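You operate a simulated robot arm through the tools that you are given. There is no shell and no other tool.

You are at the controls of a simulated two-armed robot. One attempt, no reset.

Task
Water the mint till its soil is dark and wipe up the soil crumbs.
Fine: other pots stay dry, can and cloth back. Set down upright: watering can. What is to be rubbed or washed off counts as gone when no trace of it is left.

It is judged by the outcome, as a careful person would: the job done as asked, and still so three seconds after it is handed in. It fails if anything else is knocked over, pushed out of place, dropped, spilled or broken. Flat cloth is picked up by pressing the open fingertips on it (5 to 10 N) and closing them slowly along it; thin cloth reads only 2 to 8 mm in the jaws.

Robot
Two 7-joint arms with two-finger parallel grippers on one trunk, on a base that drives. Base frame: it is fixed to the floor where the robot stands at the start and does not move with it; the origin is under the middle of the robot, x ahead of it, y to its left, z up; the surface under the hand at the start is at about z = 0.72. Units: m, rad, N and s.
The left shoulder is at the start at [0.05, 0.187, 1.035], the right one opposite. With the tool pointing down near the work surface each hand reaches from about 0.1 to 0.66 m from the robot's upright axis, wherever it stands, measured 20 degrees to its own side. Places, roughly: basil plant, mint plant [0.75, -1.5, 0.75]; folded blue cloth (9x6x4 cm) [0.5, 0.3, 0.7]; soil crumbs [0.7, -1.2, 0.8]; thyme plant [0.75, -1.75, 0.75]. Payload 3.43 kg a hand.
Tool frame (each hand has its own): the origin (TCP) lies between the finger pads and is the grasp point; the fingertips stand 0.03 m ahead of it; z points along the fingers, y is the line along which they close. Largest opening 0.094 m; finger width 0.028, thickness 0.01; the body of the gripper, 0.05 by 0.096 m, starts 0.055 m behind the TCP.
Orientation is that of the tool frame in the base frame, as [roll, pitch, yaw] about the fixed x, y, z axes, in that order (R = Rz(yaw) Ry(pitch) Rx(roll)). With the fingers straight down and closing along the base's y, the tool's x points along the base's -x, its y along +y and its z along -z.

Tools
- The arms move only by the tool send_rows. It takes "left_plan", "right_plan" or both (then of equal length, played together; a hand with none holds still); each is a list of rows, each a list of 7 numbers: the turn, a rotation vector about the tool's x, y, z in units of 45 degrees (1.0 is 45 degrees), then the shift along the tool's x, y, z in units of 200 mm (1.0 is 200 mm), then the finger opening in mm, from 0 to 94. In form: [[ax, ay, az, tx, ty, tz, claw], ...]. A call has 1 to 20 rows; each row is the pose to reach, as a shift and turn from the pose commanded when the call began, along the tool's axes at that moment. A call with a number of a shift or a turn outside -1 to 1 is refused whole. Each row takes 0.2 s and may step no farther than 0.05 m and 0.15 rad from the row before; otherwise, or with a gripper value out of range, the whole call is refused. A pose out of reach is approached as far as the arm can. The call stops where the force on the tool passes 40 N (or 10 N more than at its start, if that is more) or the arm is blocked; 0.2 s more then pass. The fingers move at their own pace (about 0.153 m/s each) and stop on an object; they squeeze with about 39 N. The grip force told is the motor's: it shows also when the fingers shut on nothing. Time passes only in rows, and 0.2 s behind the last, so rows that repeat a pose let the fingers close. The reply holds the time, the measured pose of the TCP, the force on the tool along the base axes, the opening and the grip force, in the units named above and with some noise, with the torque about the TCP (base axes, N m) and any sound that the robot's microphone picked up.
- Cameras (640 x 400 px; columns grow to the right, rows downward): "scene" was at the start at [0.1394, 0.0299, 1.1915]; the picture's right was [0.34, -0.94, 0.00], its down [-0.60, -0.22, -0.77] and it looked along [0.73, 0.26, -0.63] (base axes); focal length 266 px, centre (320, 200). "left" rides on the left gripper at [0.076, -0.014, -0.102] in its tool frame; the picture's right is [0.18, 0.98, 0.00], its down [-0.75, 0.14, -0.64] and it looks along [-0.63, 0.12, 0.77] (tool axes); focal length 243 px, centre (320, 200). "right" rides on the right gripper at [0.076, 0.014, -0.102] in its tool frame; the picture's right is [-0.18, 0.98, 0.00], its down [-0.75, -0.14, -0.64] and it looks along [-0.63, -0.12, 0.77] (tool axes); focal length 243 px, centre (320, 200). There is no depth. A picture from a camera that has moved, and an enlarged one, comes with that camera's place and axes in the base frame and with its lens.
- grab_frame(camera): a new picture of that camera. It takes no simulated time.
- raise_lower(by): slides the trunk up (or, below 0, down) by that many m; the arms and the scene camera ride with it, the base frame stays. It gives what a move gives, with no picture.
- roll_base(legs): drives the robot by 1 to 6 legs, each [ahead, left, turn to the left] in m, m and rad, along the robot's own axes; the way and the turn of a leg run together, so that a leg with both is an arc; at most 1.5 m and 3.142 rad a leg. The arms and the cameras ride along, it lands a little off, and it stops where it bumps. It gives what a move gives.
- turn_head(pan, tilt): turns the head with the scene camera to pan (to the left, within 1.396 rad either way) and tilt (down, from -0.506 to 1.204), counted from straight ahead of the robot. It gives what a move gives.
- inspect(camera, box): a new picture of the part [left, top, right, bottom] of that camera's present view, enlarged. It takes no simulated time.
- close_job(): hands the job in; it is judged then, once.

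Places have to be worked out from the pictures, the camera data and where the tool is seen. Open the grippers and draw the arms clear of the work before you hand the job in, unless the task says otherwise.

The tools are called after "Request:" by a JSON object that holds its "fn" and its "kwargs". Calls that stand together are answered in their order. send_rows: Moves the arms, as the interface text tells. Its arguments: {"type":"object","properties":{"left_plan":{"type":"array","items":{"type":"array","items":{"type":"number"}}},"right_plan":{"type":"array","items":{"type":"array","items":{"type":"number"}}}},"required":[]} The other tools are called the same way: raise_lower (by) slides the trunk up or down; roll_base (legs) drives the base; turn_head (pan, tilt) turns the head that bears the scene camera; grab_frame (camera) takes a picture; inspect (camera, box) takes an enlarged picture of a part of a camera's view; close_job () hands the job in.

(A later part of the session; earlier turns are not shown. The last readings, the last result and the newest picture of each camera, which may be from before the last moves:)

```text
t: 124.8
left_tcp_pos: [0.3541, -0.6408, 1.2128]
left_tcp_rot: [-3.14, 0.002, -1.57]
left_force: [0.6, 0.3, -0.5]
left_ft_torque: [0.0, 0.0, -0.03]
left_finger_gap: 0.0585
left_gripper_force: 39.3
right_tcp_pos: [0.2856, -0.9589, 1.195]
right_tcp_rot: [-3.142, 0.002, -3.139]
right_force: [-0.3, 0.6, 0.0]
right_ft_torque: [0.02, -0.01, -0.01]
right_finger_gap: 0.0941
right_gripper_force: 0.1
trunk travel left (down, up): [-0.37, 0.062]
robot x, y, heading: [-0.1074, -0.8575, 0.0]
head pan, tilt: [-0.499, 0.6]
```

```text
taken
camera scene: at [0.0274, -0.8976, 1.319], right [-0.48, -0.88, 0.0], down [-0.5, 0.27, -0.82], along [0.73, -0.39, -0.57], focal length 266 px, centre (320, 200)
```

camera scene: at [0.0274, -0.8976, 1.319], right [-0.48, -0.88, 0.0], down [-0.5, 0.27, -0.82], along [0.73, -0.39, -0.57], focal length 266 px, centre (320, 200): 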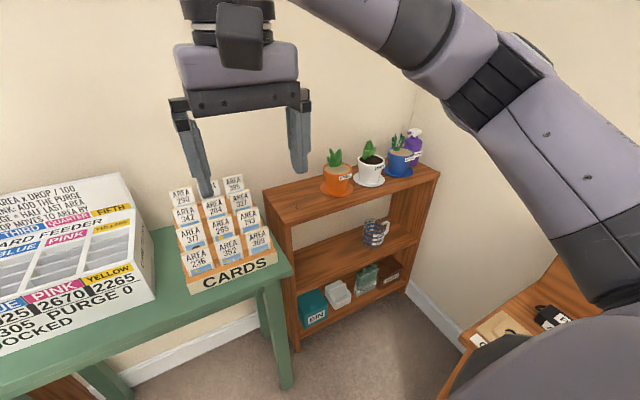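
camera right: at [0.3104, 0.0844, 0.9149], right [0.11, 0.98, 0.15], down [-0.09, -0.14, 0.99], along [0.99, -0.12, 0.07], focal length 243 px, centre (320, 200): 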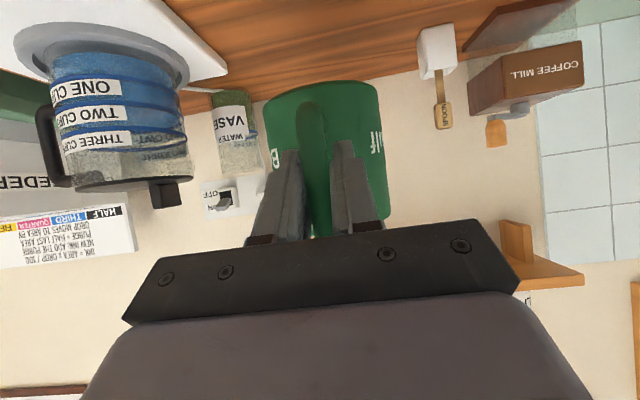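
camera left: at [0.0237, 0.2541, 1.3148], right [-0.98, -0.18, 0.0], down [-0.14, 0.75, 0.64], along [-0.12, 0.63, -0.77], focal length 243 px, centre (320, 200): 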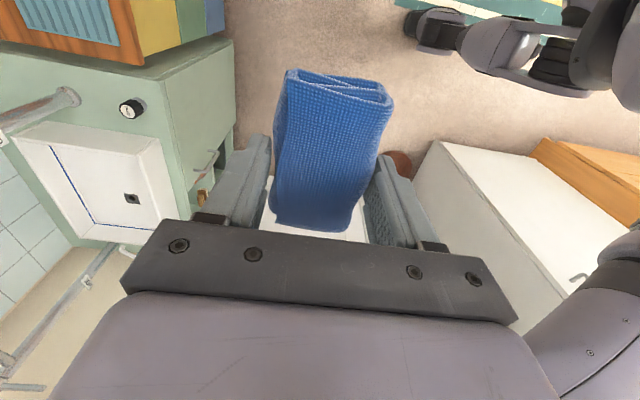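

Clear ahead, and the mint's dark soil is visible. I do the arc into the station.

Request:
{"fn": "roll_base", "kwargs": {"legs": [[0.3, 0.0, -1.13]]}}

Request:
{"fn": "turn_head", "kwargs": {"pan": 0.7, "tilt": 0.7}}

Request:
{"fn": "grab_frame", "kwargs": {"camera": "scene"}}

Request:
{"fn": "grab_frame", "kwargs": {"camera": "left"}}

```text
t: 128.0
left_tcp_pos: [0.5207, -1.3347, 1.2122]
left_tcp_rot: [3.141, 0.001, -2.698]
left_force: [-0.1, 0.3, 0.3]
left_ft_torque: [0.02, -0.02, -0.03]
left_finger_gap: 0.0589
left_gripper_force: 38.6
right_tcp_pos: [0.2049, -1.4084, 1.1947]
right_tcp_rot: [-3.141, 0.002, 2.013]
right_force: [-0.6, 0.6, 0.0]
right_ft_torque: [0.01, -0.03, -0.02]
right_finger_gap: 0.094
right_gripper_force: 0.0
trunk travel left (down, up): [-0.37, 0.062]
robot x, y, heading: [0.1296, -1.0073, -1.13]
head pan, tilt: [-0.499, 0.6]
```

```text
t: 129.4
left_tcp_pos: [0.522, -1.3347, 1.2124]
left_tcp_rot: [-3.141, 0.0, -2.696]
left_force: [-0.6, 0.6, -0.2]
left_ft_torque: [-0.02, 0.0, -0.04]
left_finger_gap: 0.0585
left_gripper_force: 39.1
right_tcp_pos: [0.2058, -1.4074, 1.1965]
right_tcp_rot: [3.141, 0.003, 2.013]
right_force: [0.1, 0.0, -0.7]
right_ft_torque: [0.0, 0.01, 0.01]
right_finger_gap: 0.0941
right_gripper_force: 0.2
trunk travel left (down, up): [-0.37, 0.062]
robot x, y, heading: [0.1282, -1.0056, -1.129]
head pan, tilt: [0.7, 0.7]
```

```text
taken
camera scene: at [0.2318, -1.0942, 1.3104], right [-0.42, -0.91, 0.0], down [-0.59, 0.27, -0.76], along [0.7, -0.32, -0.64], focal length 266 px, centre (320, 200)
```

scene: 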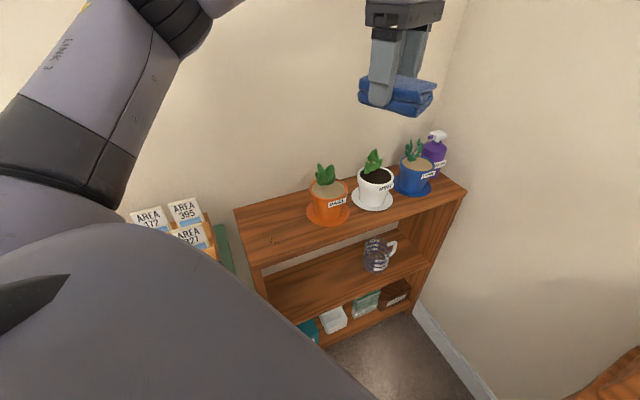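

```text
taken
camera left: at [0.4582, -1.3805, 1.315], right [-0.59, 0.81, 0.0], down [0.62, 0.45, 0.64], along [0.52, 0.38, -0.77], focal length 243 px, centre (320, 200)
```

left: 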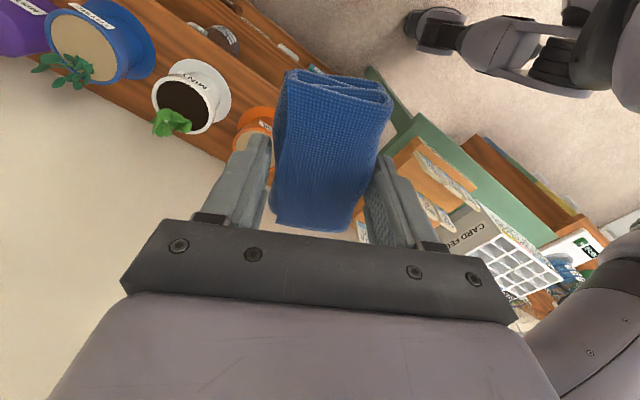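

Request:
{"fn": "inspect", "kwargs": {"camera": "scene", "box": [220, 180, 340, 280]}}

```text
4.00 times, centred on (280, 230) of scene
camera zoom: at [0.2318, -1.0942, 1.3104], right [-0.42, -0.91, 0.0], down [-0.59, 0.27, -0.76], along [0.7, -0.32, -0.64], focal length 1062 px, centre (480, 80)
```

zoom: 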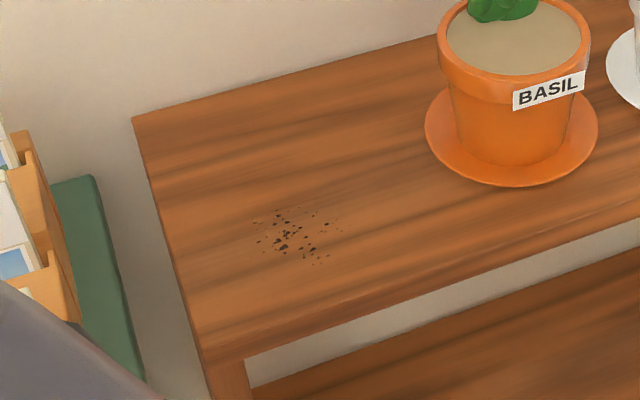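

The crumbs span x 0.66–0.72 and y -1.15 to -1.21, with the basil saucer's edge at y≈-1.285. Before lowering the trunk I check what is under my right arm.

Request:
{"fn": "turn_head", "kwargs": {"pan": -0.7, "tilt": 0.8}}

Request:
{"fn": "grab_frame", "kwargs": {"camera": "scene"}}

Request:
{"fn": "grab_frame", "kwargs": {"camera": "right"}}

Request:
{"fn": "turn_head", "kwargs": {"pan": 1.3, "tilt": 0.7}}

Request:
{"fn": "grab_frame", "kwargs": {"camera": "scene"}}

```text
t: 130.9
left_tcp_pos: [0.5219, -1.3331, 1.2123]
left_tcp_rot: [-3.139, 0.0, -2.7]
left_force: [-0.2, -0.3, -0.5]
left_ft_torque: [-0.01, 0.01, -0.01]
left_finger_gap: 0.0587
left_gripper_force: 38.5
right_tcp_pos: [0.2052, -1.4065, 1.1956]
right_tcp_rot: [-3.14, 0.003, 2.01]
right_force: [0.3, 0.8, -0.8]
right_ft_torque: [-0.02, 0.02, -0.02]
right_finger_gap: 0.0938
right_gripper_force: 0.0
trunk travel left (down, up): [-0.37, 0.062]
robot x, y, heading: [0.1282, -1.0075, -1.123]
head pan, tilt: [-0.7, 0.799]
```

```text
taken
camera scene: at [0.1341, -1.1369, 1.3022], right [-0.97, 0.25, 0.0], down [0.18, 0.69, -0.7], along [-0.18, -0.67, -0.72], focal length 266 px, centre (320, 200)
```

scene: 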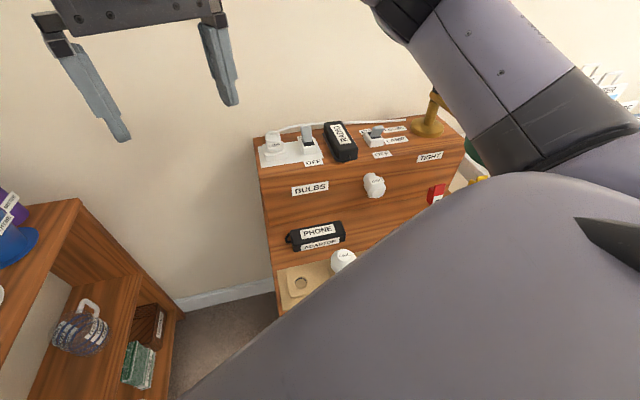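

```text
taken
camera right: at [0.1846, -1.3327, 1.2987], right [0.97, 0.25, 0.0], down [0.19, -0.74, 0.64], along [0.16, -0.62, -0.77], focal length 243 px, centre (320, 200)
```

right: 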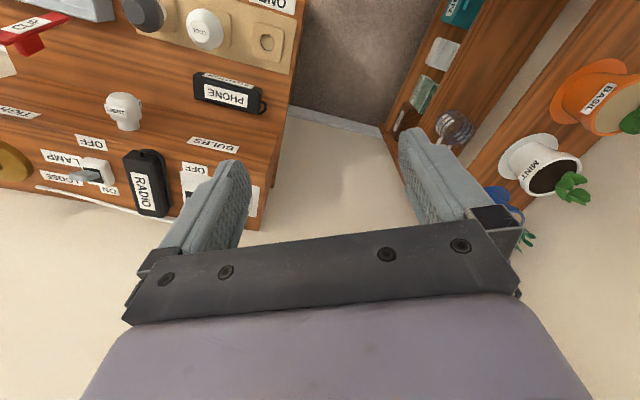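

```text
t: 132.9
left_tcp_pos: [0.5224, -1.3349, 1.212]
left_tcp_rot: [-3.139, 0.0, -2.698]
left_force: [-0.5, -0.3, -0.4]
left_ft_torque: [-0.01, 0.01, -0.02]
left_finger_gap: 0.0587
left_gripper_force: 39.2
right_tcp_pos: [0.2056, -1.4067, 1.1959]
right_tcp_rot: [3.14, 0.002, 2.012]
right_force: [0.3, 0.1, 0.7]
right_ft_torque: [-0.02, 0.0, 0.01]
right_finger_gap: 0.0945
right_gripper_force: 0.0
trunk travel left (down, up): [-0.37, 0.062]
robot x, y, heading: [0.1287, -1.0082, -1.13]
head pan, tilt: [1.3, 0.7]
```

```text
taken
camera scene: at [0.2383, -1.0444, 1.3104], right [0.17, -0.99, 0.0], down [-0.63, -0.11, -0.76], along [0.75, 0.13, -0.64], focal length 266 px, centre (320, 200)
```

scene: 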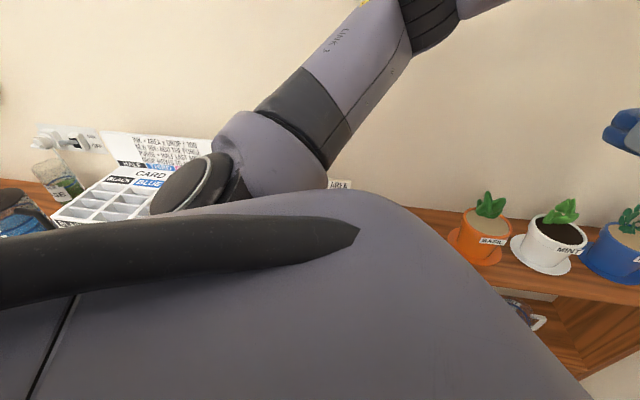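

The right elbow has room and nothing sits beneath it, but I'd rather not lower the trunk unless needed. I first try moving the left hand over the crumbs at this trunk height.

Request:
{"fn": "send_rows", "kwargs": {"left_plan": [[0, 0, 0, -0.11, 0.035, 0.08, 0], [0, 0, 0, -0.22, 0.07, 0.16, 0], [0, 0, 0, -0.33, 0.105, 0.24, 0], [0, 0, 0, -0.44, 0.14, 0.32, 0], [0, 0, 0, -0.55, 0.174, 0.4, 0]]}}

Request:
{"fn": "send_rows", "kwargs": {"left_plan": [[0, 0, 0, -0.11, 0.035, 0.08, 0], [0, 0, 0, -0.22, 0.07, 0.16, 0], [0, 0, 0, -0.33, 0.105, 0.24, 0], [0, 0, 0, -0.44, 0.14, 0.32, 0], [0, 0, 0, -0.546, 0.174, 0.41, 0]]}}

Request:
{"fn": "turn_head", "kwargs": {"pan": 0.75, "tilt": 0.75}}

Request:
{"fn": "grab_frame", "kwargs": {"camera": "scene"}}

Request:
{"fn": "grab_frame", "kwargs": {"camera": "left"}}

```text
t: 134.1
left_tcp_pos: [0.6061, -1.2554, 1.1321]
left_tcp_rot: [-3.14, -0.003, -2.699]
left_force: [0.0, -0.8, -0.2]
left_ft_torque: [0.01, 0.02, 0.02]
left_finger_gap: 0.0589
left_gripper_force: 38.7
right_tcp_pos: [0.206, -1.4065, 1.1958]
right_tcp_rot: [3.141, 0.001, 2.013]
right_force: [0.0, -0.5, 0.3]
right_ft_torque: [0.01, 0.0, 0.02]
right_finger_gap: 0.0938
right_gripper_force: 0.1
trunk travel left (down, up): [-0.37, 0.062]
robot x, y, heading: [0.1292, -1.0083, -1.127]
head pan, tilt: [1.3, 0.7]
```

```text
t: 135.3
left_tcp_pos: [0.6904, -1.1785, 1.048]
left_tcp_rot: [-3.141, -0.003, -2.7]
left_force: [-0.3, -0.1, 0.0]
left_ft_torque: [0.02, -0.02, 0.03]
left_finger_gap: 0.0587
left_gripper_force: 38.6
right_tcp_pos: [0.206, -1.4073, 1.1953]
right_tcp_rot: [3.14, 0.002, 2.013]
right_force: [0.8, -0.6, 0.3]
right_ft_torque: [0.01, 0.0, 0.01]
right_finger_gap: 0.094
right_gripper_force: 0.0
trunk travel left (down, up): [-0.37, 0.062]
robot x, y, heading: [0.1297, -1.0066, -1.124]
head pan, tilt: [1.3, 0.7]
```

```text
t: 136.2
left_tcp_pos: [0.6905, -1.1789, 1.0498]
left_tcp_rot: [-3.14, 0.001, -2.699]
left_force: [0.5, -0.4, -1.3]
left_ft_torque: [0.0, 0.02, 0.02]
left_finger_gap: 0.0587
left_gripper_force: 38.9
right_tcp_pos: [0.2057, -1.407, 1.1954]
right_tcp_rot: [-3.141, 0.002, 2.012]
right_force: [-0.1, -0.2, 0.1]
right_ft_torque: [-0.01, -0.01, -0.01]
right_finger_gap: 0.0939
right_gripper_force: 0.0
trunk travel left (down, up): [-0.37, 0.062]
robot x, y, heading: [0.129, -1.0077, -1.127]
head pan, tilt: [0.75, 0.75]
```

```text
taken
camera scene: at [0.2317, -1.0894, 1.3062], right [-0.37, -0.93, 0.0], down [-0.63, 0.25, -0.73], along [0.68, -0.27, -0.68], focal length 266 px, centre (320, 200)
```

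scene: 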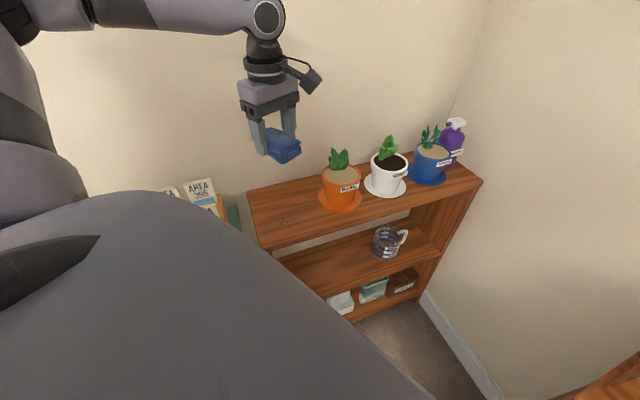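

```text
taken
camera left: at [0.6272, -1.225, 1.1521], right [-0.59, 0.81, 0.0], down [0.62, 0.45, 0.64], along [0.52, 0.38, -0.77], focal length 243 px, centre (320, 200)
```

left: 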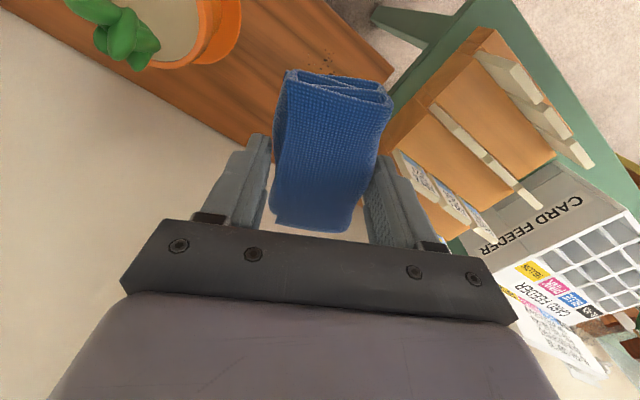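

Reached without any limit, right above the crumbs. I descend to z≈0.87, a few cm above the expected contact.

Request:
{"fn": "send_rows", "kwargs": {"left_plan": [[0, 0, 0, 0, 0, 0.15, 0], [0, 0, 0, 0, 0, 0.3, 0], [0, 0, 0, 0, 0, 0.45, 0], [0, 0, 0, 0, 0, 0.6, 0], [0, 0, 0, 0, 0, 0.75, 0], [0, 0, 0, 0, 0, 0.88, 0], [0, 0, 0, 0, 0, 0.88, 0]]}}

Request:
{"fn": "grab_frame", "kwargs": {"camera": "scene"}}

Request:
{"fn": "inspect", "kwargs": {"camera": "scene", "box": [200, 100, 400, 260]}}

Request:
{"fn": "grab_frame", "kwargs": {"camera": "left"}}

```text
t: 137.8
left_tcp_pos: [0.6886, -1.1789, 0.8746]
left_tcp_rot: [-3.141, -0.001, -2.699]
left_force: [-1.5, -0.1, 0.0]
left_ft_torque: [0.0, 0.01, 0.01]
left_finger_gap: 0.0587
left_gripper_force: 39.5
right_tcp_pos: [0.205, -1.4082, 1.1952]
right_tcp_rot: [-3.141, 0.001, 2.013]
right_force: [-0.1, 0.0, 0.4]
right_ft_torque: [-0.03, -0.03, 0.02]
right_finger_gap: 0.0942
right_gripper_force: 0.0
trunk travel left (down, up): [-0.37, 0.062]
robot x, y, heading: [0.1274, -1.0054, -1.125]
head pan, tilt: [0.75, 0.75]
```

```text
taken
camera scene: at [0.2315, -1.0894, 1.3062], right [-0.37, -0.93, 0.0], down [-0.63, 0.25, -0.73], along [0.68, -0.27, -0.68], focal length 266 px, centre (320, 200)
```

scene: 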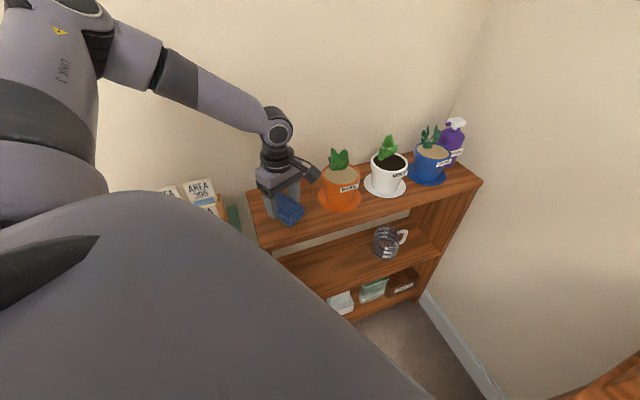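

```text
2.50 times, centred on (300, 180) of scene
camera zoom: at [0.2315, -1.0894, 1.3062], right [-0.37, -0.93, 0.0], down [-0.63, 0.25, -0.73], along [0.68, -0.27, -0.68], focal length 664 px, centre (370, 250)
```

zoom: 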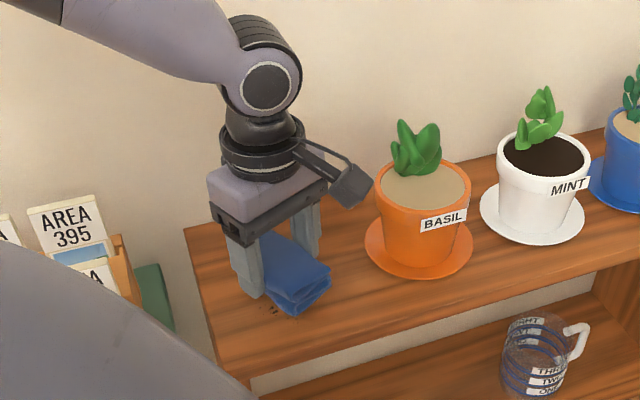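

```text
taken
camera left: at [0.6262, -1.2241, 0.9775], right [-0.59, 0.81, 0.0], down [0.62, 0.45, 0.64], along [0.52, 0.38, -0.77], focal length 243 px, centre (320, 200)
```

left: 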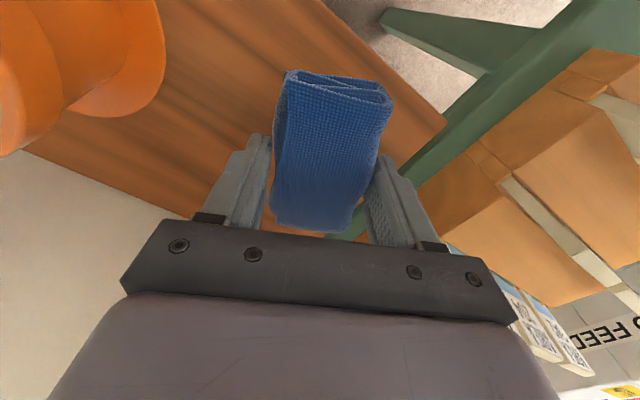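

The hand is well placed between cards and basil. I lower in small steps to find contact.

Request:
{"fn": "send_rows", "kwargs": {"left_plan": [[0, 0, 0, 0, 0, 0.02, 0], [0, 0, 0, 0, 0, 0.04, 0], [0, 0, 0, 0, 0, 0.06, 0], [0, 0, 0, 0, 0, 0.08, 0], [0, 0, 0, 0, 0, 0.1, 0]]}}

Request:
{"fn": "send_rows", "kwargs": {"left_plan": [[0, 0, 0, 0, 0, 0.01, 0], [0, 0, 0, 0, 0, 0.02, 0], [0, 0, 0, 0, 0, 0.03, 0]]}}

```text
t: 139.0
left_tcp_pos: [0.6892, -1.1789, 0.8547]
left_tcp_rot: [-3.139, 0.0, -2.698]
left_force: [0.2, -0.4, -0.5]
left_ft_torque: [0.0, 0.0, 0.01]
left_finger_gap: 0.0589
left_gripper_force: 38.8
right_tcp_pos: [0.2056, -1.4086, 1.1948]
right_tcp_rot: [-3.142, 0.002, 2.013]
right_force: [0.5, 0.6, 0.3]
right_ft_torque: [0.02, -0.01, 0.02]
right_finger_gap: 0.0941
right_gripper_force: 0.1
trunk travel left (down, up): [-0.37, 0.062]
robot x, y, heading: [0.125, -1.0068, -1.128]
head pan, tilt: [0.75, 0.75]
```

```text
t: 139.8
left_tcp_pos: [0.6903, -1.1795, 0.8486]
left_tcp_rot: [-3.141, -0.002, -2.697]
left_force: [-0.4, 0.4, -0.8]
left_ft_torque: [-0.02, -0.02, -0.02]
left_finger_gap: 0.0588
left_gripper_force: 39.3
right_tcp_pos: [0.2052, -1.4073, 1.1941]
right_tcp_rot: [3.141, 0.002, 2.014]
right_force: [0.0, -0.3, 0.1]
right_ft_torque: [0.01, 0.0, 0.01]
right_finger_gap: 0.094
right_gripper_force: 0.0
trunk travel left (down, up): [-0.37, 0.062]
robot x, y, heading: [0.1274, -1.0107, -1.124]
head pan, tilt: [0.75, 0.75]
```

No contact at z=0.8486, so I continue in 2 mm steps.

Request:
{"fn": "send_rows", "kwargs": {"left_plan": [[0, 0, 0, 0, 0, 0.01, 0], [0, 0, 0, 0, 0, 0.02, 0], [0, 0, 0, 0, 0, 0.03, 0]]}}

Request:
{"fn": "send_rows", "kwargs": {"left_plan": [[0, 0, 0, 0, 0, 0.01, 0], [0, 0, 0, 0, 0, 0.02, 0]]}}

```text
t: 140.6
left_tcp_pos: [0.6902, -1.178, 0.8422]
left_tcp_rot: [-3.14, -0.001, -2.698]
left_force: [-0.5, -0.1, -1.0]
left_ft_torque: [0.04, 0.0, -0.02]
left_finger_gap: 0.0588
left_gripper_force: 38.9
right_tcp_pos: [0.2057, -1.4078, 1.195]
right_tcp_rot: [3.141, 0.001, 2.012]
right_force: [-0.3, -0.3, 0.1]
right_ft_torque: [-0.02, -0.01, 0.01]
right_finger_gap: 0.094
right_gripper_force: 0.0
trunk travel left (down, up): [-0.37, 0.062]
robot x, y, heading: [0.1266, -1.0091, -1.125]
head pan, tilt: [0.75, 0.75]
```

```text
t: 141.2
left_tcp_pos: [0.6903, -1.1776, 0.839]
left_tcp_rot: [-3.139, -0.001, -2.698]
left_force: [0.8, 0.2, 8.0]
left_ft_torque: [0.17, 0.23, -0.05]
left_finger_gap: 0.0585
left_gripper_force: 38.4
right_tcp_pos: [0.2036, -1.407, 1.1951]
right_tcp_rot: [3.141, 0.001, 2.013]
right_force: [0.1, 0.2, -0.7]
right_ft_torque: [-0.01, 0.0, 0.01]
right_finger_gap: 0.0938
right_gripper_force: 0.0
trunk travel left (down, up): [-0.37, 0.062]
robot x, y, heading: [0.1291, -1.0101, -1.128]
head pan, tilt: [0.75, 0.75]
```

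Contact at z≈0.839 with 8 N, so the shelf top is at 0.80. I wipe in a zigzag over the crumbs, holding that pressure and staying clear of the basil saucer.

Request:
{"fn": "send_rows", "kwargs": {"left_plan": [[0, 0, 0, 0, 0.1, 0, 0], [0, 0, 0, 0, 0.2, 0, 0], [0, 0, 0, 0, 0.1, 0, 0], [0, 0, 0, 0, 0, 0, 0], [0, 0, 0, 0, -0.1, 0, 0], [0, 0, 0, 0, -0.17, 0, 0], [0, 0, 0, 0.1, -0.17, 0, 0], [0, 0, 0, 0.15, -0.1, 0, 0], [0, 0, 0, 0.15, 0, 0, 0], [0, 0, 0, 0.15, 0.1, 0, 0], [0, 0, 0, 0.15, 0.2, 0, 0], [0, 0, 0, 0.05, 0.2, 0, 0], [0, 0, 0, -0.05, 0.2, 0, 0], [0, 0, 0, -0.15, 0.2, 0, 0], [0, 0, 0, -0.15, 0.1, 0, 0], [0, 0, 0, -0.15, 0, 0, 0], [0, 0, 0, -0.15, -0.1, 0, 0], [0, 0, 0, -0.15, -0.17, 0, 0], [0, 0, 0, -0.07, -0.08, 0, 0], [0, 0, 0, 0, 0, 0, 0]]}}

Request:
{"fn": "inspect", "kwargs": {"camera": "scene", "box": [200, 100, 400, 260]}}

Request:
{"fn": "grab_frame", "kwargs": {"camera": "left"}}

```text
t: 145.4
left_tcp_pos: [0.6894, -1.181, 0.8379]
left_tcp_rot: [-3.137, 0.0, -2.699]
left_force: [5.3, -3.6, 16.0]
left_ft_torque: [0.27, -0.03, -0.11]
left_finger_gap: 0.0587
left_gripper_force: 39.1
right_tcp_pos: [0.2051, -1.4092, 1.194]
right_tcp_rot: [3.14, 0.002, 2.013]
right_force: [0.0, -0.5, -0.4]
right_ft_torque: [-0.03, -0.04, 0.0]
right_finger_gap: 0.094
right_gripper_force: 0.1
trunk travel left (down, up): [-0.37, 0.062]
robot x, y, heading: [0.1318, -1.0089, -1.126]
head pan, tilt: [0.75, 0.75]
```

```text
2.50 times, centred on (300, 180) of scene
camera zoom: at [0.2308, -1.0894, 1.3063], right [-0.37, -0.93, 0.0], down [-0.63, 0.25, -0.73], along [0.68, -0.27, -0.68], focal length 664 px, centre (370, 250)
```

zoom: 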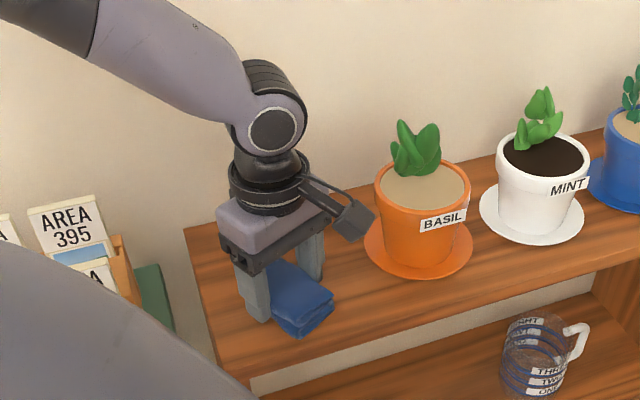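

```text
taken
camera left: at [0.6263, -1.2262, 0.9415], right [-0.59, 0.81, -0.01], down [0.62, 0.45, 0.64], along [0.52, 0.37, -0.77], focal length 243 px, centre (320, 200)
```

left: 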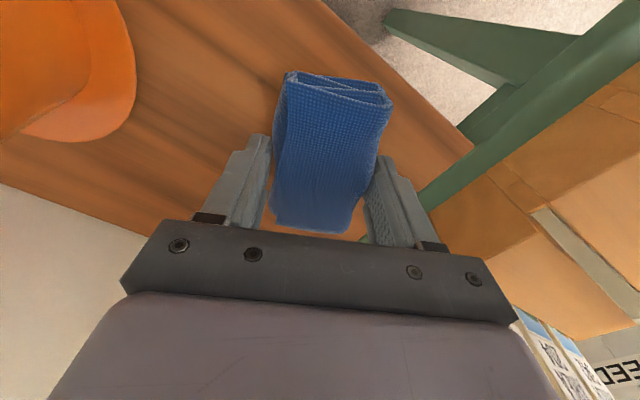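

No crumbs are visible around the cloth. I lift it to check the surface underneath.

Request:
{"fn": "send_rows", "kwargs": {"left_plan": [[0, 0, 0, 0, 0, -0.05, 0], [0, 0, 0, 0, 0, -0.2, 0], [0, 0, 0, 0, 0, -0.35, 0], [0, 0, 0, 0, 0, -0.5, 0], [0, 0, 0, 0, 0, -0.65, 0], [0, 0, 0, 0, 0, -0.8, 0], [0, 0, 0, 0, 0, -0.95, 0]]}}

Request:
{"fn": "inspect", "kwargs": {"camera": "scene", "box": [220, 160, 340, 260]}}

Request:
{"fn": "inspect", "kwargs": {"camera": "left", "box": [150, 0, 450, 180]}}

```text
t: 147.0
left_tcp_pos: [0.69, -1.1785, 1.0284]
left_tcp_rot: [-3.139, 0.001, -2.701]
left_force: [-0.6, -0.7, -0.7]
left_ft_torque: [-0.02, -0.05, 0.0]
left_finger_gap: 0.0587
left_gripper_force: 38.9
right_tcp_pos: [0.204, -1.4086, 1.1957]
right_tcp_rot: [-3.141, 0.001, 2.011]
right_force: [-0.2, -0.2, -0.1]
right_ft_torque: [0.03, -0.02, -0.02]
right_finger_gap: 0.0939
right_gripper_force: 0.1
trunk travel left (down, up): [-0.37, 0.062]
robot x, y, heading: [0.1308, -1.0064, -1.13]
head pan, tilt: [0.75, 0.75]
```

```text
4.00 times, centred on (280, 210) of scene
camera zoom: at [0.2313, -1.0894, 1.3062], right [-0.37, -0.93, 0.0], down [-0.63, 0.25, -0.73], along [0.68, -0.27, -0.68], focal length 1062 px, centre (480, 160)
```

zoom: 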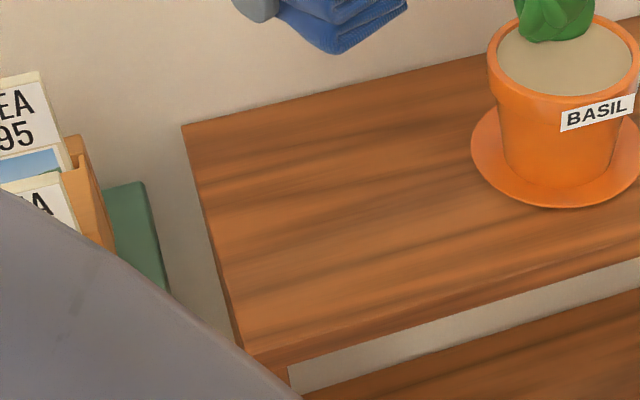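

```text
2.13 times, centred on (300, 90) of left
camera zoom: at [0.6263, -1.225, 1.1306], right [-0.59, 0.81, 0.0], down [0.62, 0.45, 0.64], along [0.52, 0.38, -0.77], focal length 518 px, centre (363, 435)
```

zoom: 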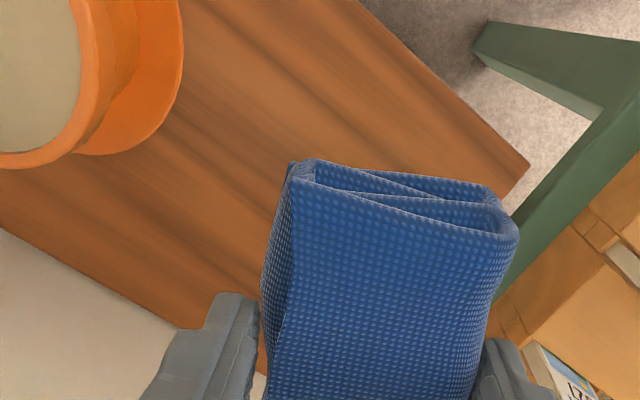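

The surface looks clean. One tighter zoom on the exact crumb spot will show any faint trace.

Request:
{"fn": "inspect", "kwargs": {"camera": "scene", "box": [262, 204, 312, 240]}}

Request:
{"fn": "inspect", "kwargs": {"camera": "left", "box": [220, 0, 380, 100]}}

```text
11.11 times, centred on (287, 222) of scene
camera zoom: at [0.2313, -1.0894, 1.3062], right [-0.37, -0.93, 0.0], down [-0.63, 0.25, -0.73], along [0.68, -0.27, -0.68], focal length 2950 px, centre (687, -44)
```

zoom: 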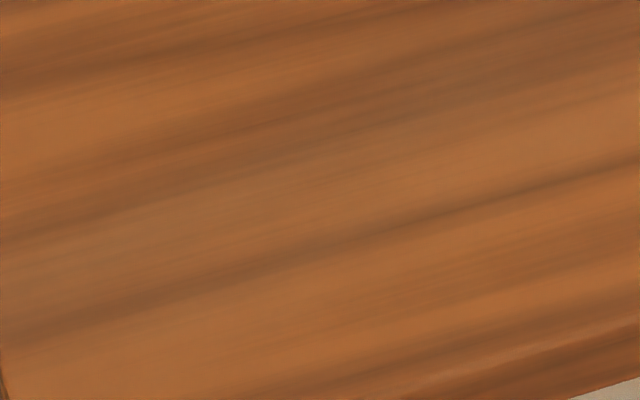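

```text
4.00 times, centred on (300, 50) of left
camera zoom: at [0.6263, -1.225, 1.1306], right [-0.59, 0.81, 0.0], down [0.62, 0.45, 0.64], along [0.52, 0.38, -0.77], focal length 970 px, centre (400, 800)
```

zoom: 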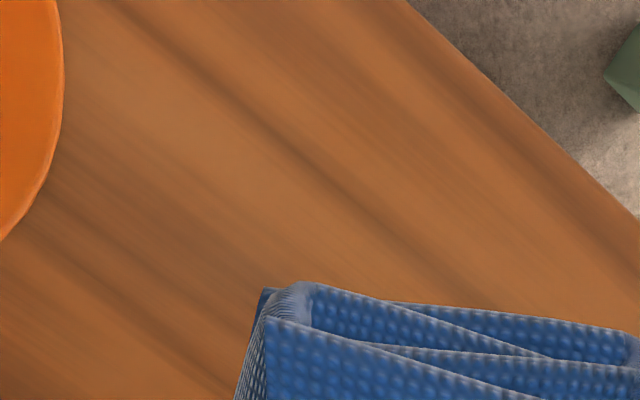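

No trace of the crumbs remains. I bring the left hand back to its travel pose, retracing the way it came.

Request:
{"fn": "send_rows", "kwargs": {"left_plan": [[0, 0, 0, 0.11, -0.035, -0.09, 0], [0, 0, 0, 0.22, -0.07, -0.18, 0], [0, 0, 0, 0.33, -0.105, -0.27, 0], [0, 0, 0, 0.44, -0.14, -0.36, 0], [0, 0, 0, 0.55, -0.174, -0.45, 0]]}}

Request:
{"fn": "send_rows", "kwargs": {"left_plan": [[0, 0, 0, 0.11, -0.035, -0.09, 0], [0, 0, 0, 0.22, -0.07, -0.18, 0], [0, 0, 0, 0.33, -0.105, -0.27, 0], [0, 0, 0, 0.44, -0.14, -0.36, 0], [0, 0, 0, 0.546, -0.174, -0.45, 0]]}}

Request:
{"fn": "inspect", "kwargs": {"camera": "scene", "box": [220, 110, 500, 280]}}

```text
t: 148.2
left_tcp_pos: [0.6066, -1.257, 1.1168]
left_tcp_rot: [-3.141, 0.0, -2.697]
left_force: [0.3, -0.6, -0.7]
left_ft_torque: [0.03, 0.0, -0.03]
left_finger_gap: 0.0587
left_gripper_force: 39.0
right_tcp_pos: [0.2049, -1.4088, 1.1954]
right_tcp_rot: [-3.142, 0.001, 2.013]
right_force: [-0.8, 0.0, -0.2]
right_ft_torque: [-0.05, 0.0, 0.03]
right_finger_gap: 0.0941
right_gripper_force: 0.1
trunk travel left (down, up): [-0.37, 0.062]
robot x, y, heading: [0.132, -1.0075, -1.127]
head pan, tilt: [0.75, 0.75]
```

```text
t: 149.4
left_tcp_pos: [0.5219, -1.3339, 1.2077]
left_tcp_rot: [3.141, -0.001, -2.695]
left_force: [1.1, -0.4, -0.8]
left_ft_torque: [0.03, 0.02, -0.01]
left_finger_gap: 0.0587
left_gripper_force: 39.1
right_tcp_pos: [0.2059, -1.4083, 1.1935]
right_tcp_rot: [3.141, 0.0, 2.012]
right_force: [0.0, -0.2, -0.6]
right_ft_torque: [0.0, 0.02, -0.02]
right_finger_gap: 0.0944
right_gripper_force: 0.2
trunk travel left (down, up): [-0.37, 0.062]
robot x, y, heading: [0.1285, -1.0091, -1.127]
head pan, tilt: [0.75, 0.75]
```

```text
2.29 times, centred on (360, 195) of scene
camera zoom: at [0.2322, -1.0904, 1.306], right [-0.37, -0.93, 0.0], down [-0.63, 0.25, -0.73], along [0.68, -0.27, -0.68], focal length 607 px, centre (229, 211)
```

zoom: 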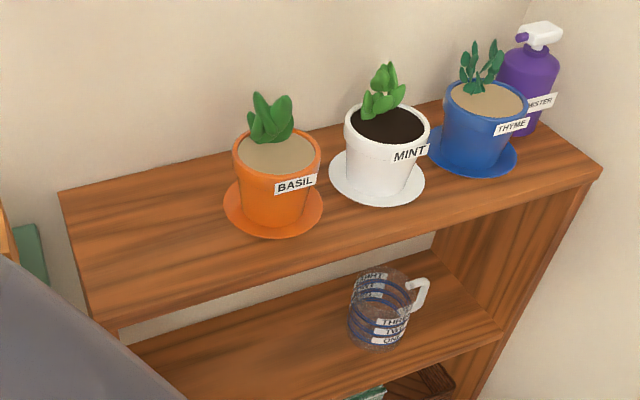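

The shelf is clean: mint's soil is dark, basil and thyme are dry, and all pots are in place. I drive back with the cloth along the same route.

Request:
{"fn": "roll_base", "kwargs": {"legs": [[-0.3, 0.0, 1.13], [-0.34, 0.0, 0.0], [0.0, 0.97, 0.0]]}}

Request:
{"fn": "turn_head", "kwargs": {"pan": 0.25, "tilt": 0.75}}

Request:
{"fn": "grab_frame", "kwargs": {"camera": "scene"}}

```text
t: 163.1
left_tcp_pos: [0.0094, 0.3351, 1.2069]
left_tcp_rot: [-3.141, -0.001, -1.571]
left_force: [-0.7, 0.5, -0.1]
left_ft_torque: [-0.01, -0.01, 0.02]
left_finger_gap: 0.0585
left_gripper_force: 38.6
right_tcp_pos: [-0.0592, 0.016, 1.1952]
right_tcp_rot: [-3.14, 0.001, 3.141]
right_force: [0.1, 0.5, 0.6]
right_ft_torque: [-0.01, -0.04, 0.0]
right_finger_gap: 0.0939
right_gripper_force: 0.0
trunk travel left (down, up): [-0.37, 0.062]
robot x, y, heading: [-0.4606, 0.1204, 0.001]
head pan, tilt: [0.75, 0.75]
```

```text
t: 164.0
left_tcp_pos: [0.011, 0.334, 1.2074]
left_tcp_rot: [-3.139, -0.001, -1.571]
left_force: [-0.2, 0.5, -0.4]
left_ft_torque: [0.0, -0.02, -0.03]
left_finger_gap: 0.0588
left_gripper_force: 38.9
right_tcp_pos: [-0.0598, 0.0172, 1.1943]
right_tcp_rot: [3.141, 0.001, 3.141]
right_force: [0.0, 0.4, -0.2]
right_ft_torque: [-0.01, 0.0, -0.01]
right_finger_gap: 0.0939
right_gripper_force: 0.0
trunk travel left (down, up): [-0.37, 0.062]
robot x, y, heading: [-0.4558, 0.1147, 0.001]
head pan, tilt: [0.25, 0.75]
```

```text
taken
camera scene: at [-0.315, 0.141, 1.3062], right [0.25, -0.97, 0.0], down [-0.66, -0.17, -0.73], along [0.71, 0.18, -0.68], focal length 266 px, centre (320, 200)
```

scene: 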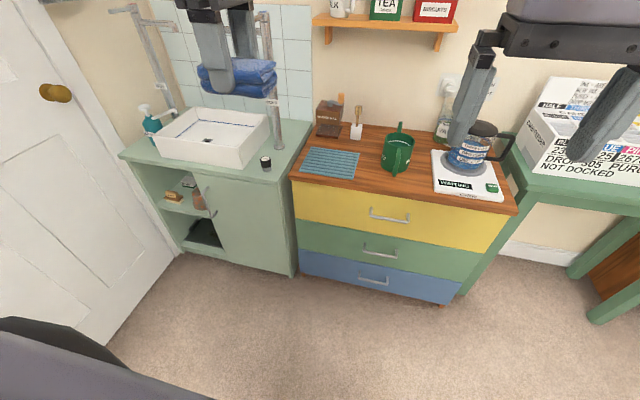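

Back in front of the counter. I lower the trunk to the pick-up height and drive forward to the pick-up stance.

Request:
{"fn": "raise_lower", "kwargs": {"by": -0.3}}

Request:
{"fn": "roll_base", "kwargs": {"legs": [[0.455, 0.0, 0.0]]}}

Request:
{"fn": "grab_frame", "kwargs": {"camera": "scene"}}

Request:
{"fn": "grab_frame", "kwargs": {"camera": "left"}}

```text
t: 167.0
left_tcp_pos: [0.0106, 0.3362, 0.9083]
left_tcp_rot: [-3.141, -0.003, -1.57]
left_force: [-0.1, -0.5, -1.6]
left_ft_torque: [0.0, 0.0, -0.02]
left_finger_gap: 0.0586
left_gripper_force: 39.3
right_tcp_pos: [-0.0594, 0.0158, 0.8948]
right_tcp_rot: [-3.14, 0.001, 3.141]
right_force: [0.4, -0.3, -0.9]
right_ft_torque: [0.0, 0.02, -0.01]
right_finger_gap: 0.094
right_gripper_force: 0.0
trunk travel left (down, up): [-0.07, 0.362]
robot x, y, heading: [-0.4543, 0.1185, 0.003]
head pan, tilt: [0.25, 0.75]
```

```text
t: 169.7
left_tcp_pos: [0.4631, 0.3403, 0.909]
left_tcp_rot: [-3.14, 0.0, -1.562]
left_force: [0.7, -0.1, -0.4]
left_ft_torque: [0.0, 0.03, 0.02]
left_finger_gap: 0.0584
left_gripper_force: 39.1
right_tcp_pos: [0.3971, 0.0222, 0.8951]
right_tcp_rot: [-3.141, 0.002, -3.134]
right_force: [0.3, -0.7, 0.3]
right_ft_torque: [-0.01, 0.02, 0.0]
right_finger_gap: 0.0941
right_gripper_force: 0.0
trunk travel left (down, up): [-0.07, 0.362]
robot x, y, heading: [0.0013, 0.1191, 0.01]
head pan, tilt: [0.25, 0.75]
```

```text
taken
camera scene: at [0.1407, 0.1435, 1.0062], right [0.25, -0.97, 0.0], down [-0.66, -0.17, -0.73], along [0.71, 0.19, -0.68], focal length 266 px, centre (320, 200)
```

scene: 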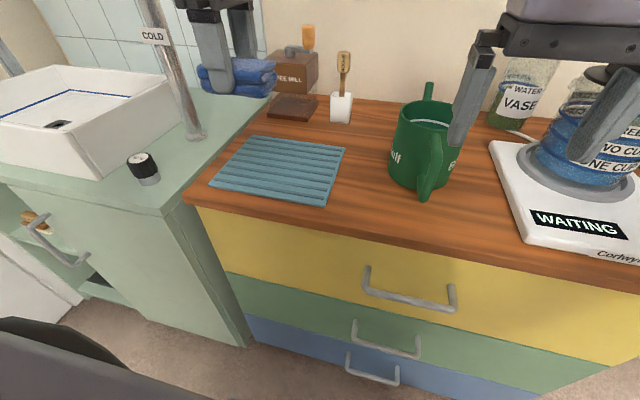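

```text
taken
camera left: at [0.4781, 0.2634, 1.011], right [-0.98, -0.19, 0.0], down [-0.15, 0.75, 0.64], along [-0.12, 0.63, -0.77], focal length 243 px, centre (320, 200)
```

left: 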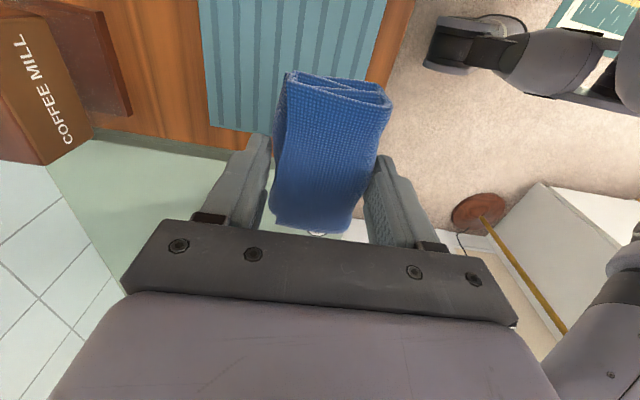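

The mat is free. I lower first and then shift over the cloth's original spot (0.484, 0.311), staying about 2 cm above the mat.

Request:
{"fn": "send_rows", "kwargs": {"left_plan": [[0, 0, 0, 0, 0, 0.15, 0], [0, 0, 0, 0, 0, 0.3, 0], [0, 0, 0, 0.04, -0.03, 0.4, 0], [0, 0, 0, 0.08, -0.06, 0.48, 0], [0, 0, 0, 0.12, -0.085, 0.54, 0], [0, 0, 0, 0.147, -0.104, 0.58, 0], [0, 0, 0, 0.147, -0.104, 0.595, 0], [0, 0, 0, 0.147, -0.104, 0.595, 0]]}}

Request:
{"fn": "inspect", "kwargs": {"camera": "scene", "box": [170, 60, 370, 220]}}

Request:
{"fn": "grab_frame", "kwargs": {"camera": "left"}}

```text
t: 171.5
left_tcp_pos: [0.4841, 0.3106, 0.7885]
left_tcp_rot: [3.141, -0.003, -1.562]
left_force: [-0.3, -0.1, -0.6]
left_ft_torque: [0.0, 0.0, -0.01]
left_finger_gap: 0.0588
left_gripper_force: 38.6
right_tcp_pos: [0.396, 0.0211, 0.8961]
right_tcp_rot: [3.141, 0.002, -3.134]
right_force: [0.0, -0.8, -0.5]
right_ft_torque: [-0.01, -0.02, 0.02]
right_finger_gap: 0.0941
right_gripper_force: 0.1
trunk travel left (down, up): [-0.07, 0.362]
robot x, y, heading: [0.0038, 0.1187, 0.006]
head pan, tilt: [0.25, 0.75]
```

```text
2.50 times, centred on (270, 140) of scene
camera zoom: at [0.1407, 0.1435, 1.0062], right [0.25, -0.97, 0.0], down [-0.66, -0.17, -0.73], along [0.71, 0.19, -0.68], focal length 664 px, centre (445, 350)
```

zoom: 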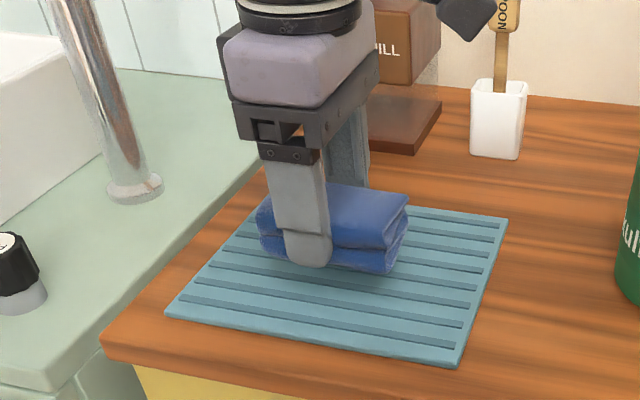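

```text
taken
camera left: at [0.4987, 0.2345, 0.8925], right [-0.98, -0.19, 0.0], down [-0.15, 0.75, 0.64], along [-0.12, 0.63, -0.77], focal length 243 px, centre (320, 200)
```

left: 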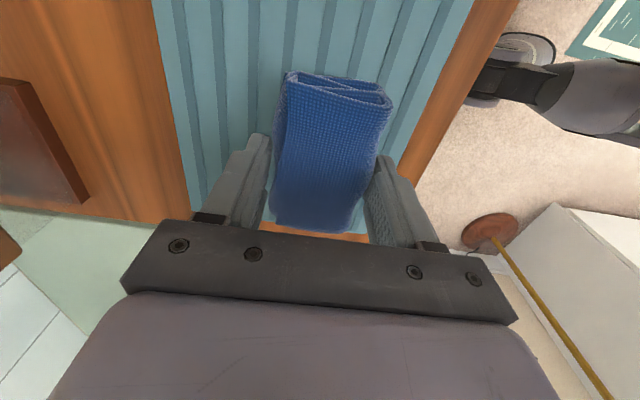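

Over the original spot, I lower to just above contact, then in 2 mm steps.

Request:
{"fn": "send_rows", "kwargs": {"left_plan": [[0, 0, 0, 0, 0, 0.03, 0], [0, 0, 0, 0, 0, 0.06, 0], [0, 0, 0, 0, 0, 0.09, 0]]}}

Request:
{"fn": "send_rows", "kwargs": {"left_plan": [[0, 0, 0, 0, 0, 0.01, 0], [0, 0, 0, 0, 0, 0.02, 0]]}}

```text
t: 172.3
left_tcp_pos: [0.4854, 0.3106, 0.772]
left_tcp_rot: [-3.141, 0.0, -1.561]
left_force: [-0.1, -0.5, -0.1]
left_ft_torque: [-0.01, 0.0, 0.01]
left_finger_gap: 0.0588
left_gripper_force: 39.1
right_tcp_pos: [0.3964, 0.0219, 0.8949]
right_tcp_rot: [-3.141, 0.002, -3.134]
right_force: [0.6, 0.1, 1.6]
right_ft_torque: [-0.02, -0.02, 0.02]
right_finger_gap: 0.0938
right_gripper_force: 0.1
trunk travel left (down, up): [-0.07, 0.362]
robot x, y, heading: [0.0043, 0.119, 0.012]
head pan, tilt: [0.25, 0.75]
```

```text
t: 172.9
left_tcp_pos: [0.4844, 0.3105, 0.7671]
left_tcp_rot: [-3.14, -0.002, -1.561]
left_force: [0.4, 0.5, -0.5]
left_ft_torque: [-0.01, -0.01, 0.02]
left_finger_gap: 0.0587
left_gripper_force: 39.4
right_tcp_pos: [0.3967, 0.023, 0.8957]
right_tcp_rot: [-3.141, 0.001, -3.134]
right_force: [-0.4, 0.2, 0.3]
right_ft_torque: [0.03, -0.01, 0.01]
right_finger_gap: 0.094
right_gripper_force: 0.0
trunk travel left (down, up): [-0.07, 0.362]
robot x, y, heading: [0.0039, 0.1218, 0.004]
head pan, tilt: [0.25, 0.75]
```

Request:
{"fn": "send_rows", "kwargs": {"left_plan": [[0, 0, 0, 0, 0, 0.01, 0], [0, 0, 0, 0, 0, 0.015, 0]]}}

```text
t: 173.5
left_tcp_pos: [0.4843, 0.3093, 0.7654]
left_tcp_rot: [-3.139, -0.001, -1.562]
left_force: [0.8, -1.0, 3.0]
left_ft_torque: [0.0, 0.05, 0.04]
left_finger_gap: 0.0587
left_gripper_force: 38.9
right_tcp_pos: [0.3973, 0.0211, 0.8956]
right_tcp_rot: [-3.14, 0.001, -3.134]
right_force: [0.1, 0.1, 0.2]
right_ft_torque: [-0.04, 0.02, 0.04]
right_finger_gap: 0.0941
right_gripper_force: 0.1
trunk travel left (down, up): [-0.07, 0.362]
robot x, y, heading: [0.001, 0.1256, 0.006]
head pan, tilt: [0.25, 0.75]
```

Contact with the mat at z≈0.765 (3 N), so the cloth is resting. I open the fingers gradually.

Request:
{"fn": "send_rows", "kwargs": {"left_plan": [[0, 0, 0, 0, 0, 0, 58], [0, 0, 0, 0, 0, 0, 62], [0, 0, 0, 0, 0, 0, 66], [0, 0, 0, 0, 0, 0, 72], [0, 0, 0, 0, 0, 0, 78], [0, 0, 0, 0, 0, 0, 80]]}}

Request:
{"fn": "inspect", "kwargs": {"camera": "scene", "box": [170, 60, 370, 220]}}

Request:
{"fn": "grab_frame", "kwargs": {"camera": "left"}}

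```text
t: 174.9
left_tcp_pos: [0.4844, 0.3112, 0.7653]
left_tcp_rot: [-3.14, -0.002, -1.562]
left_force: [-0.5, -0.1, 0.6]
left_ft_torque: [-0.03, -0.01, 0.02]
left_finger_gap: 0.0801
left_gripper_force: 0.0
right_tcp_pos: [0.3981, 0.0211, 0.8963]
right_tcp_rot: [-3.141, 0.002, -3.136]
right_force: [0.2, 0.1, 0.1]
right_ft_torque: [-0.04, -0.02, -0.01]
right_finger_gap: 0.0941
right_gripper_force: 0.1
trunk travel left (down, up): [-0.07, 0.362]
robot x, y, heading: [0.0027, 0.1175, -0.001]
head pan, tilt: [0.25, 0.75]
```

```text
2.50 times, centred on (270, 140) of scene
camera zoom: at [0.1406, 0.1435, 1.0062], right [0.25, -0.97, 0.0], down [-0.66, -0.17, -0.73], along [0.71, 0.19, -0.68], focal length 664 px, centre (445, 350)
```

zoom: 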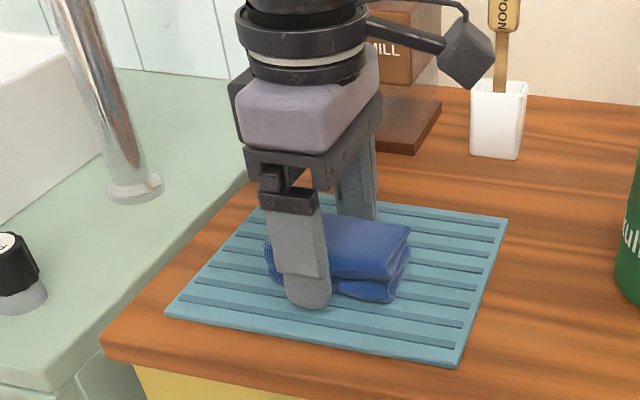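

```text
taken
camera left: at [0.4992, 0.2344, 0.8674], right [-0.98, -0.19, 0.0], down [-0.15, 0.75, 0.64], along [-0.12, 0.63, -0.77], focal length 243 px, centre (320, 200)
```

left: 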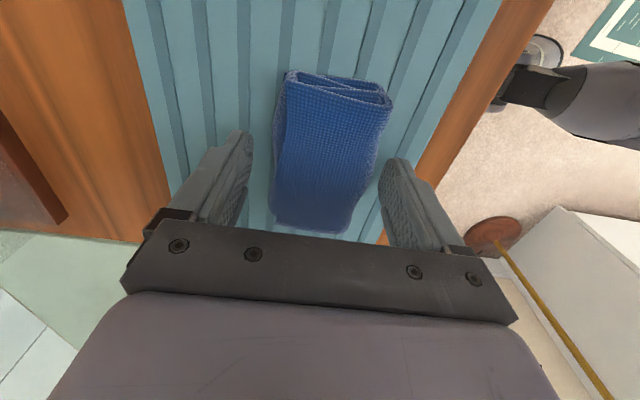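

The cloth rests on its mat with the fingers free. I lift straight up.

Request:
{"fn": "send_rows", "kwargs": {"left_plan": [[0, 0, 0, 0, 0, -0.05, 84], [0, 0, 0, 0, 0, -0.12, 88], [0, 0, 0, 0, 0, -0.22, 90], [0, 0, 0, 0, 0, -0.35, 90], [0, 0, 0, -0.1, 0.05, -0.5, 90], [0, 0, 0, -0.15, 0.1, -0.65, 90]]}}

Request:
{"fn": "grab_frame", "kwargs": {"camera": "scene"}}

```text
t: 176.3
left_tcp_pos: [0.4642, 0.3404, 0.8954]
left_tcp_rot: [-3.139, -0.003, -1.563]
left_force: [0.4, 0.0, 0.7]
left_ft_torque: [0.02, 0.01, 0.02]
left_finger_gap: 0.0902
left_gripper_force: 0.0
left hand out of reach, approached as far as the arm can: row 4
right_tcp_pos: [0.3959, 0.0217, 0.8946]
right_tcp_rot: [-3.141, 0.001, -3.134]
right_force: [0.3, -0.5, -1.1]
right_ft_torque: [0.02, -0.01, 0.01]
right_finger_gap: 0.094
right_gripper_force: 0.1
trunk travel left (down, up): [-0.07, 0.362]
robot x, y, heading: [0.0002, 0.1211, 0.002]
head pan, tilt: [0.25, 0.75]
```

```text
taken
camera scene: at [0.1407, 0.1435, 1.0061], right [0.25, -0.97, 0.0], down [-0.66, -0.17, -0.73], along [0.71, 0.19, -0.68], focal length 266 px, centre (320, 200)
```

scene: 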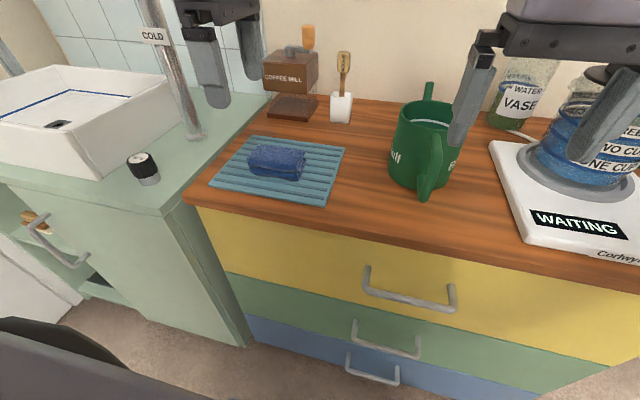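

Cloth and can are both back in place. I back the robot away so both arms are clear, then restore the trunk height and inspect the counter.

Request:
{"fn": "roll_base", "kwargs": {"legs": [[-0.3, 0.0, 0.0]]}}

Request:
{"fn": "raise_lower", "kwargs": {"by": 0.18}}

Request:
{"fn": "turn_head", "kwargs": {"pan": 0.05, "tilt": 0.7}}

Request:
{"fn": "grab_frame", "kwargs": {"camera": "scene"}}

Request:
{"fn": "inspect", "kwargs": {"camera": "scene", "box": [230, 80, 450, 220]}}

```text
t: 178.4
left_tcp_pos: [0.1677, 0.3372, 0.8947]
left_tcp_rot: [-3.141, -0.002, -1.566]
left_force: [0.1, -0.2, -0.9]
left_ft_torque: [-0.04, 0.04, -0.01]
left_finger_gap: 0.09
left_gripper_force: 0.1
right_tcp_pos: [0.0999, 0.019, 0.895]
right_tcp_rot: [-3.141, 0.003, -3.14]
right_force: [0.6, 0.4, 0.8]
right_ft_torque: [-0.03, 0.0, -0.03]
right_finger_gap: 0.094
right_gripper_force: 0.0
trunk travel left (down, up): [-0.07, 0.362]
robot x, y, heading: [-0.2933, 0.1201, 0.004]
head pan, tilt: [0.25, 0.75]
```

```text
t: 180.4
left_tcp_pos: [0.1692, 0.3373, 1.0737]
left_tcp_rot: [-3.141, -0.002, -1.564]
left_force: [-0.8, 0.2, 0.6]
left_ft_torque: [-0.01, 0.0, 0.02]
left_finger_gap: 0.0902
left_gripper_force: 0.0
right_tcp_pos: [0.0998, 0.0184, 1.0767]
right_tcp_rot: [3.142, 0.002, -3.14]
right_force: [0.2, 0.2, 0.1]
right_ft_torque: [0.03, 0.0, 0.01]
right_finger_gap: 0.094
right_gripper_force: 0.1
trunk travel left (down, up): [-0.25, 0.182]
robot x, y, heading: [-0.2966, 0.121, 0.004]
head pan, tilt: [0.25, 0.75]
```

```text
t: 181.1
left_tcp_pos: [0.1682, 0.3366, 1.0735]
left_tcp_rot: [-3.139, -0.002, -1.565]
left_force: [-0.1, -0.1, 0.0]
left_ft_torque: [-0.01, 0.02, -0.01]
left_finger_gap: 0.0899
left_gripper_force: 0.0
right_tcp_pos: [0.1003, 0.0187, 1.0754]
right_tcp_rot: [-3.141, 0.003, -3.14]
right_force: [0.1, -0.4, -0.1]
right_ft_torque: [-0.01, -0.02, -0.03]
right_finger_gap: 0.094
right_gripper_force: 0.0
trunk travel left (down, up): [-0.25, 0.182]
robot x, y, heading: [-0.2935, 0.12, -0.0]
head pan, tilt: [0.051, 0.7]
```

```text
taken
camera scene: at [-0.1509, 0.1253, 1.1904], right [0.05, -1.0, 0.0], down [-0.64, -0.04, -0.76], along [0.76, 0.04, -0.64], focal length 266 px, centre (320, 200)
```

scene: 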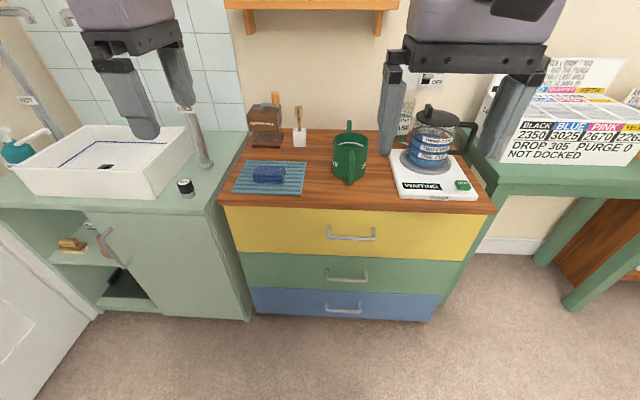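

```text
2.86 times, centred on (340, 150) of scene
camera zoom: at [-0.1509, 0.1253, 1.1904], right [0.05, -1.0, 0.0], down [-0.64, -0.04, -0.76], along [0.76, 0.04, -0.64], focal length 758 px, centre (263, 343)
```

zoom: 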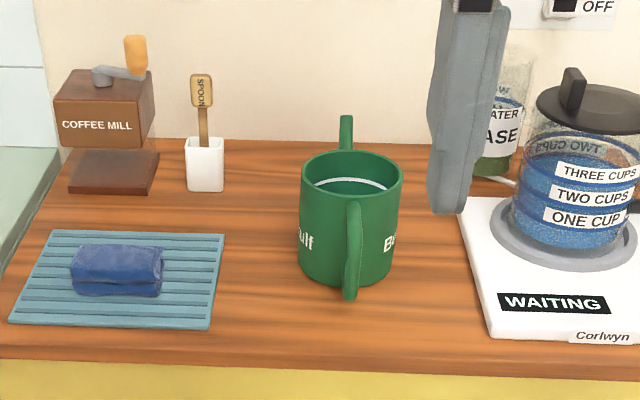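

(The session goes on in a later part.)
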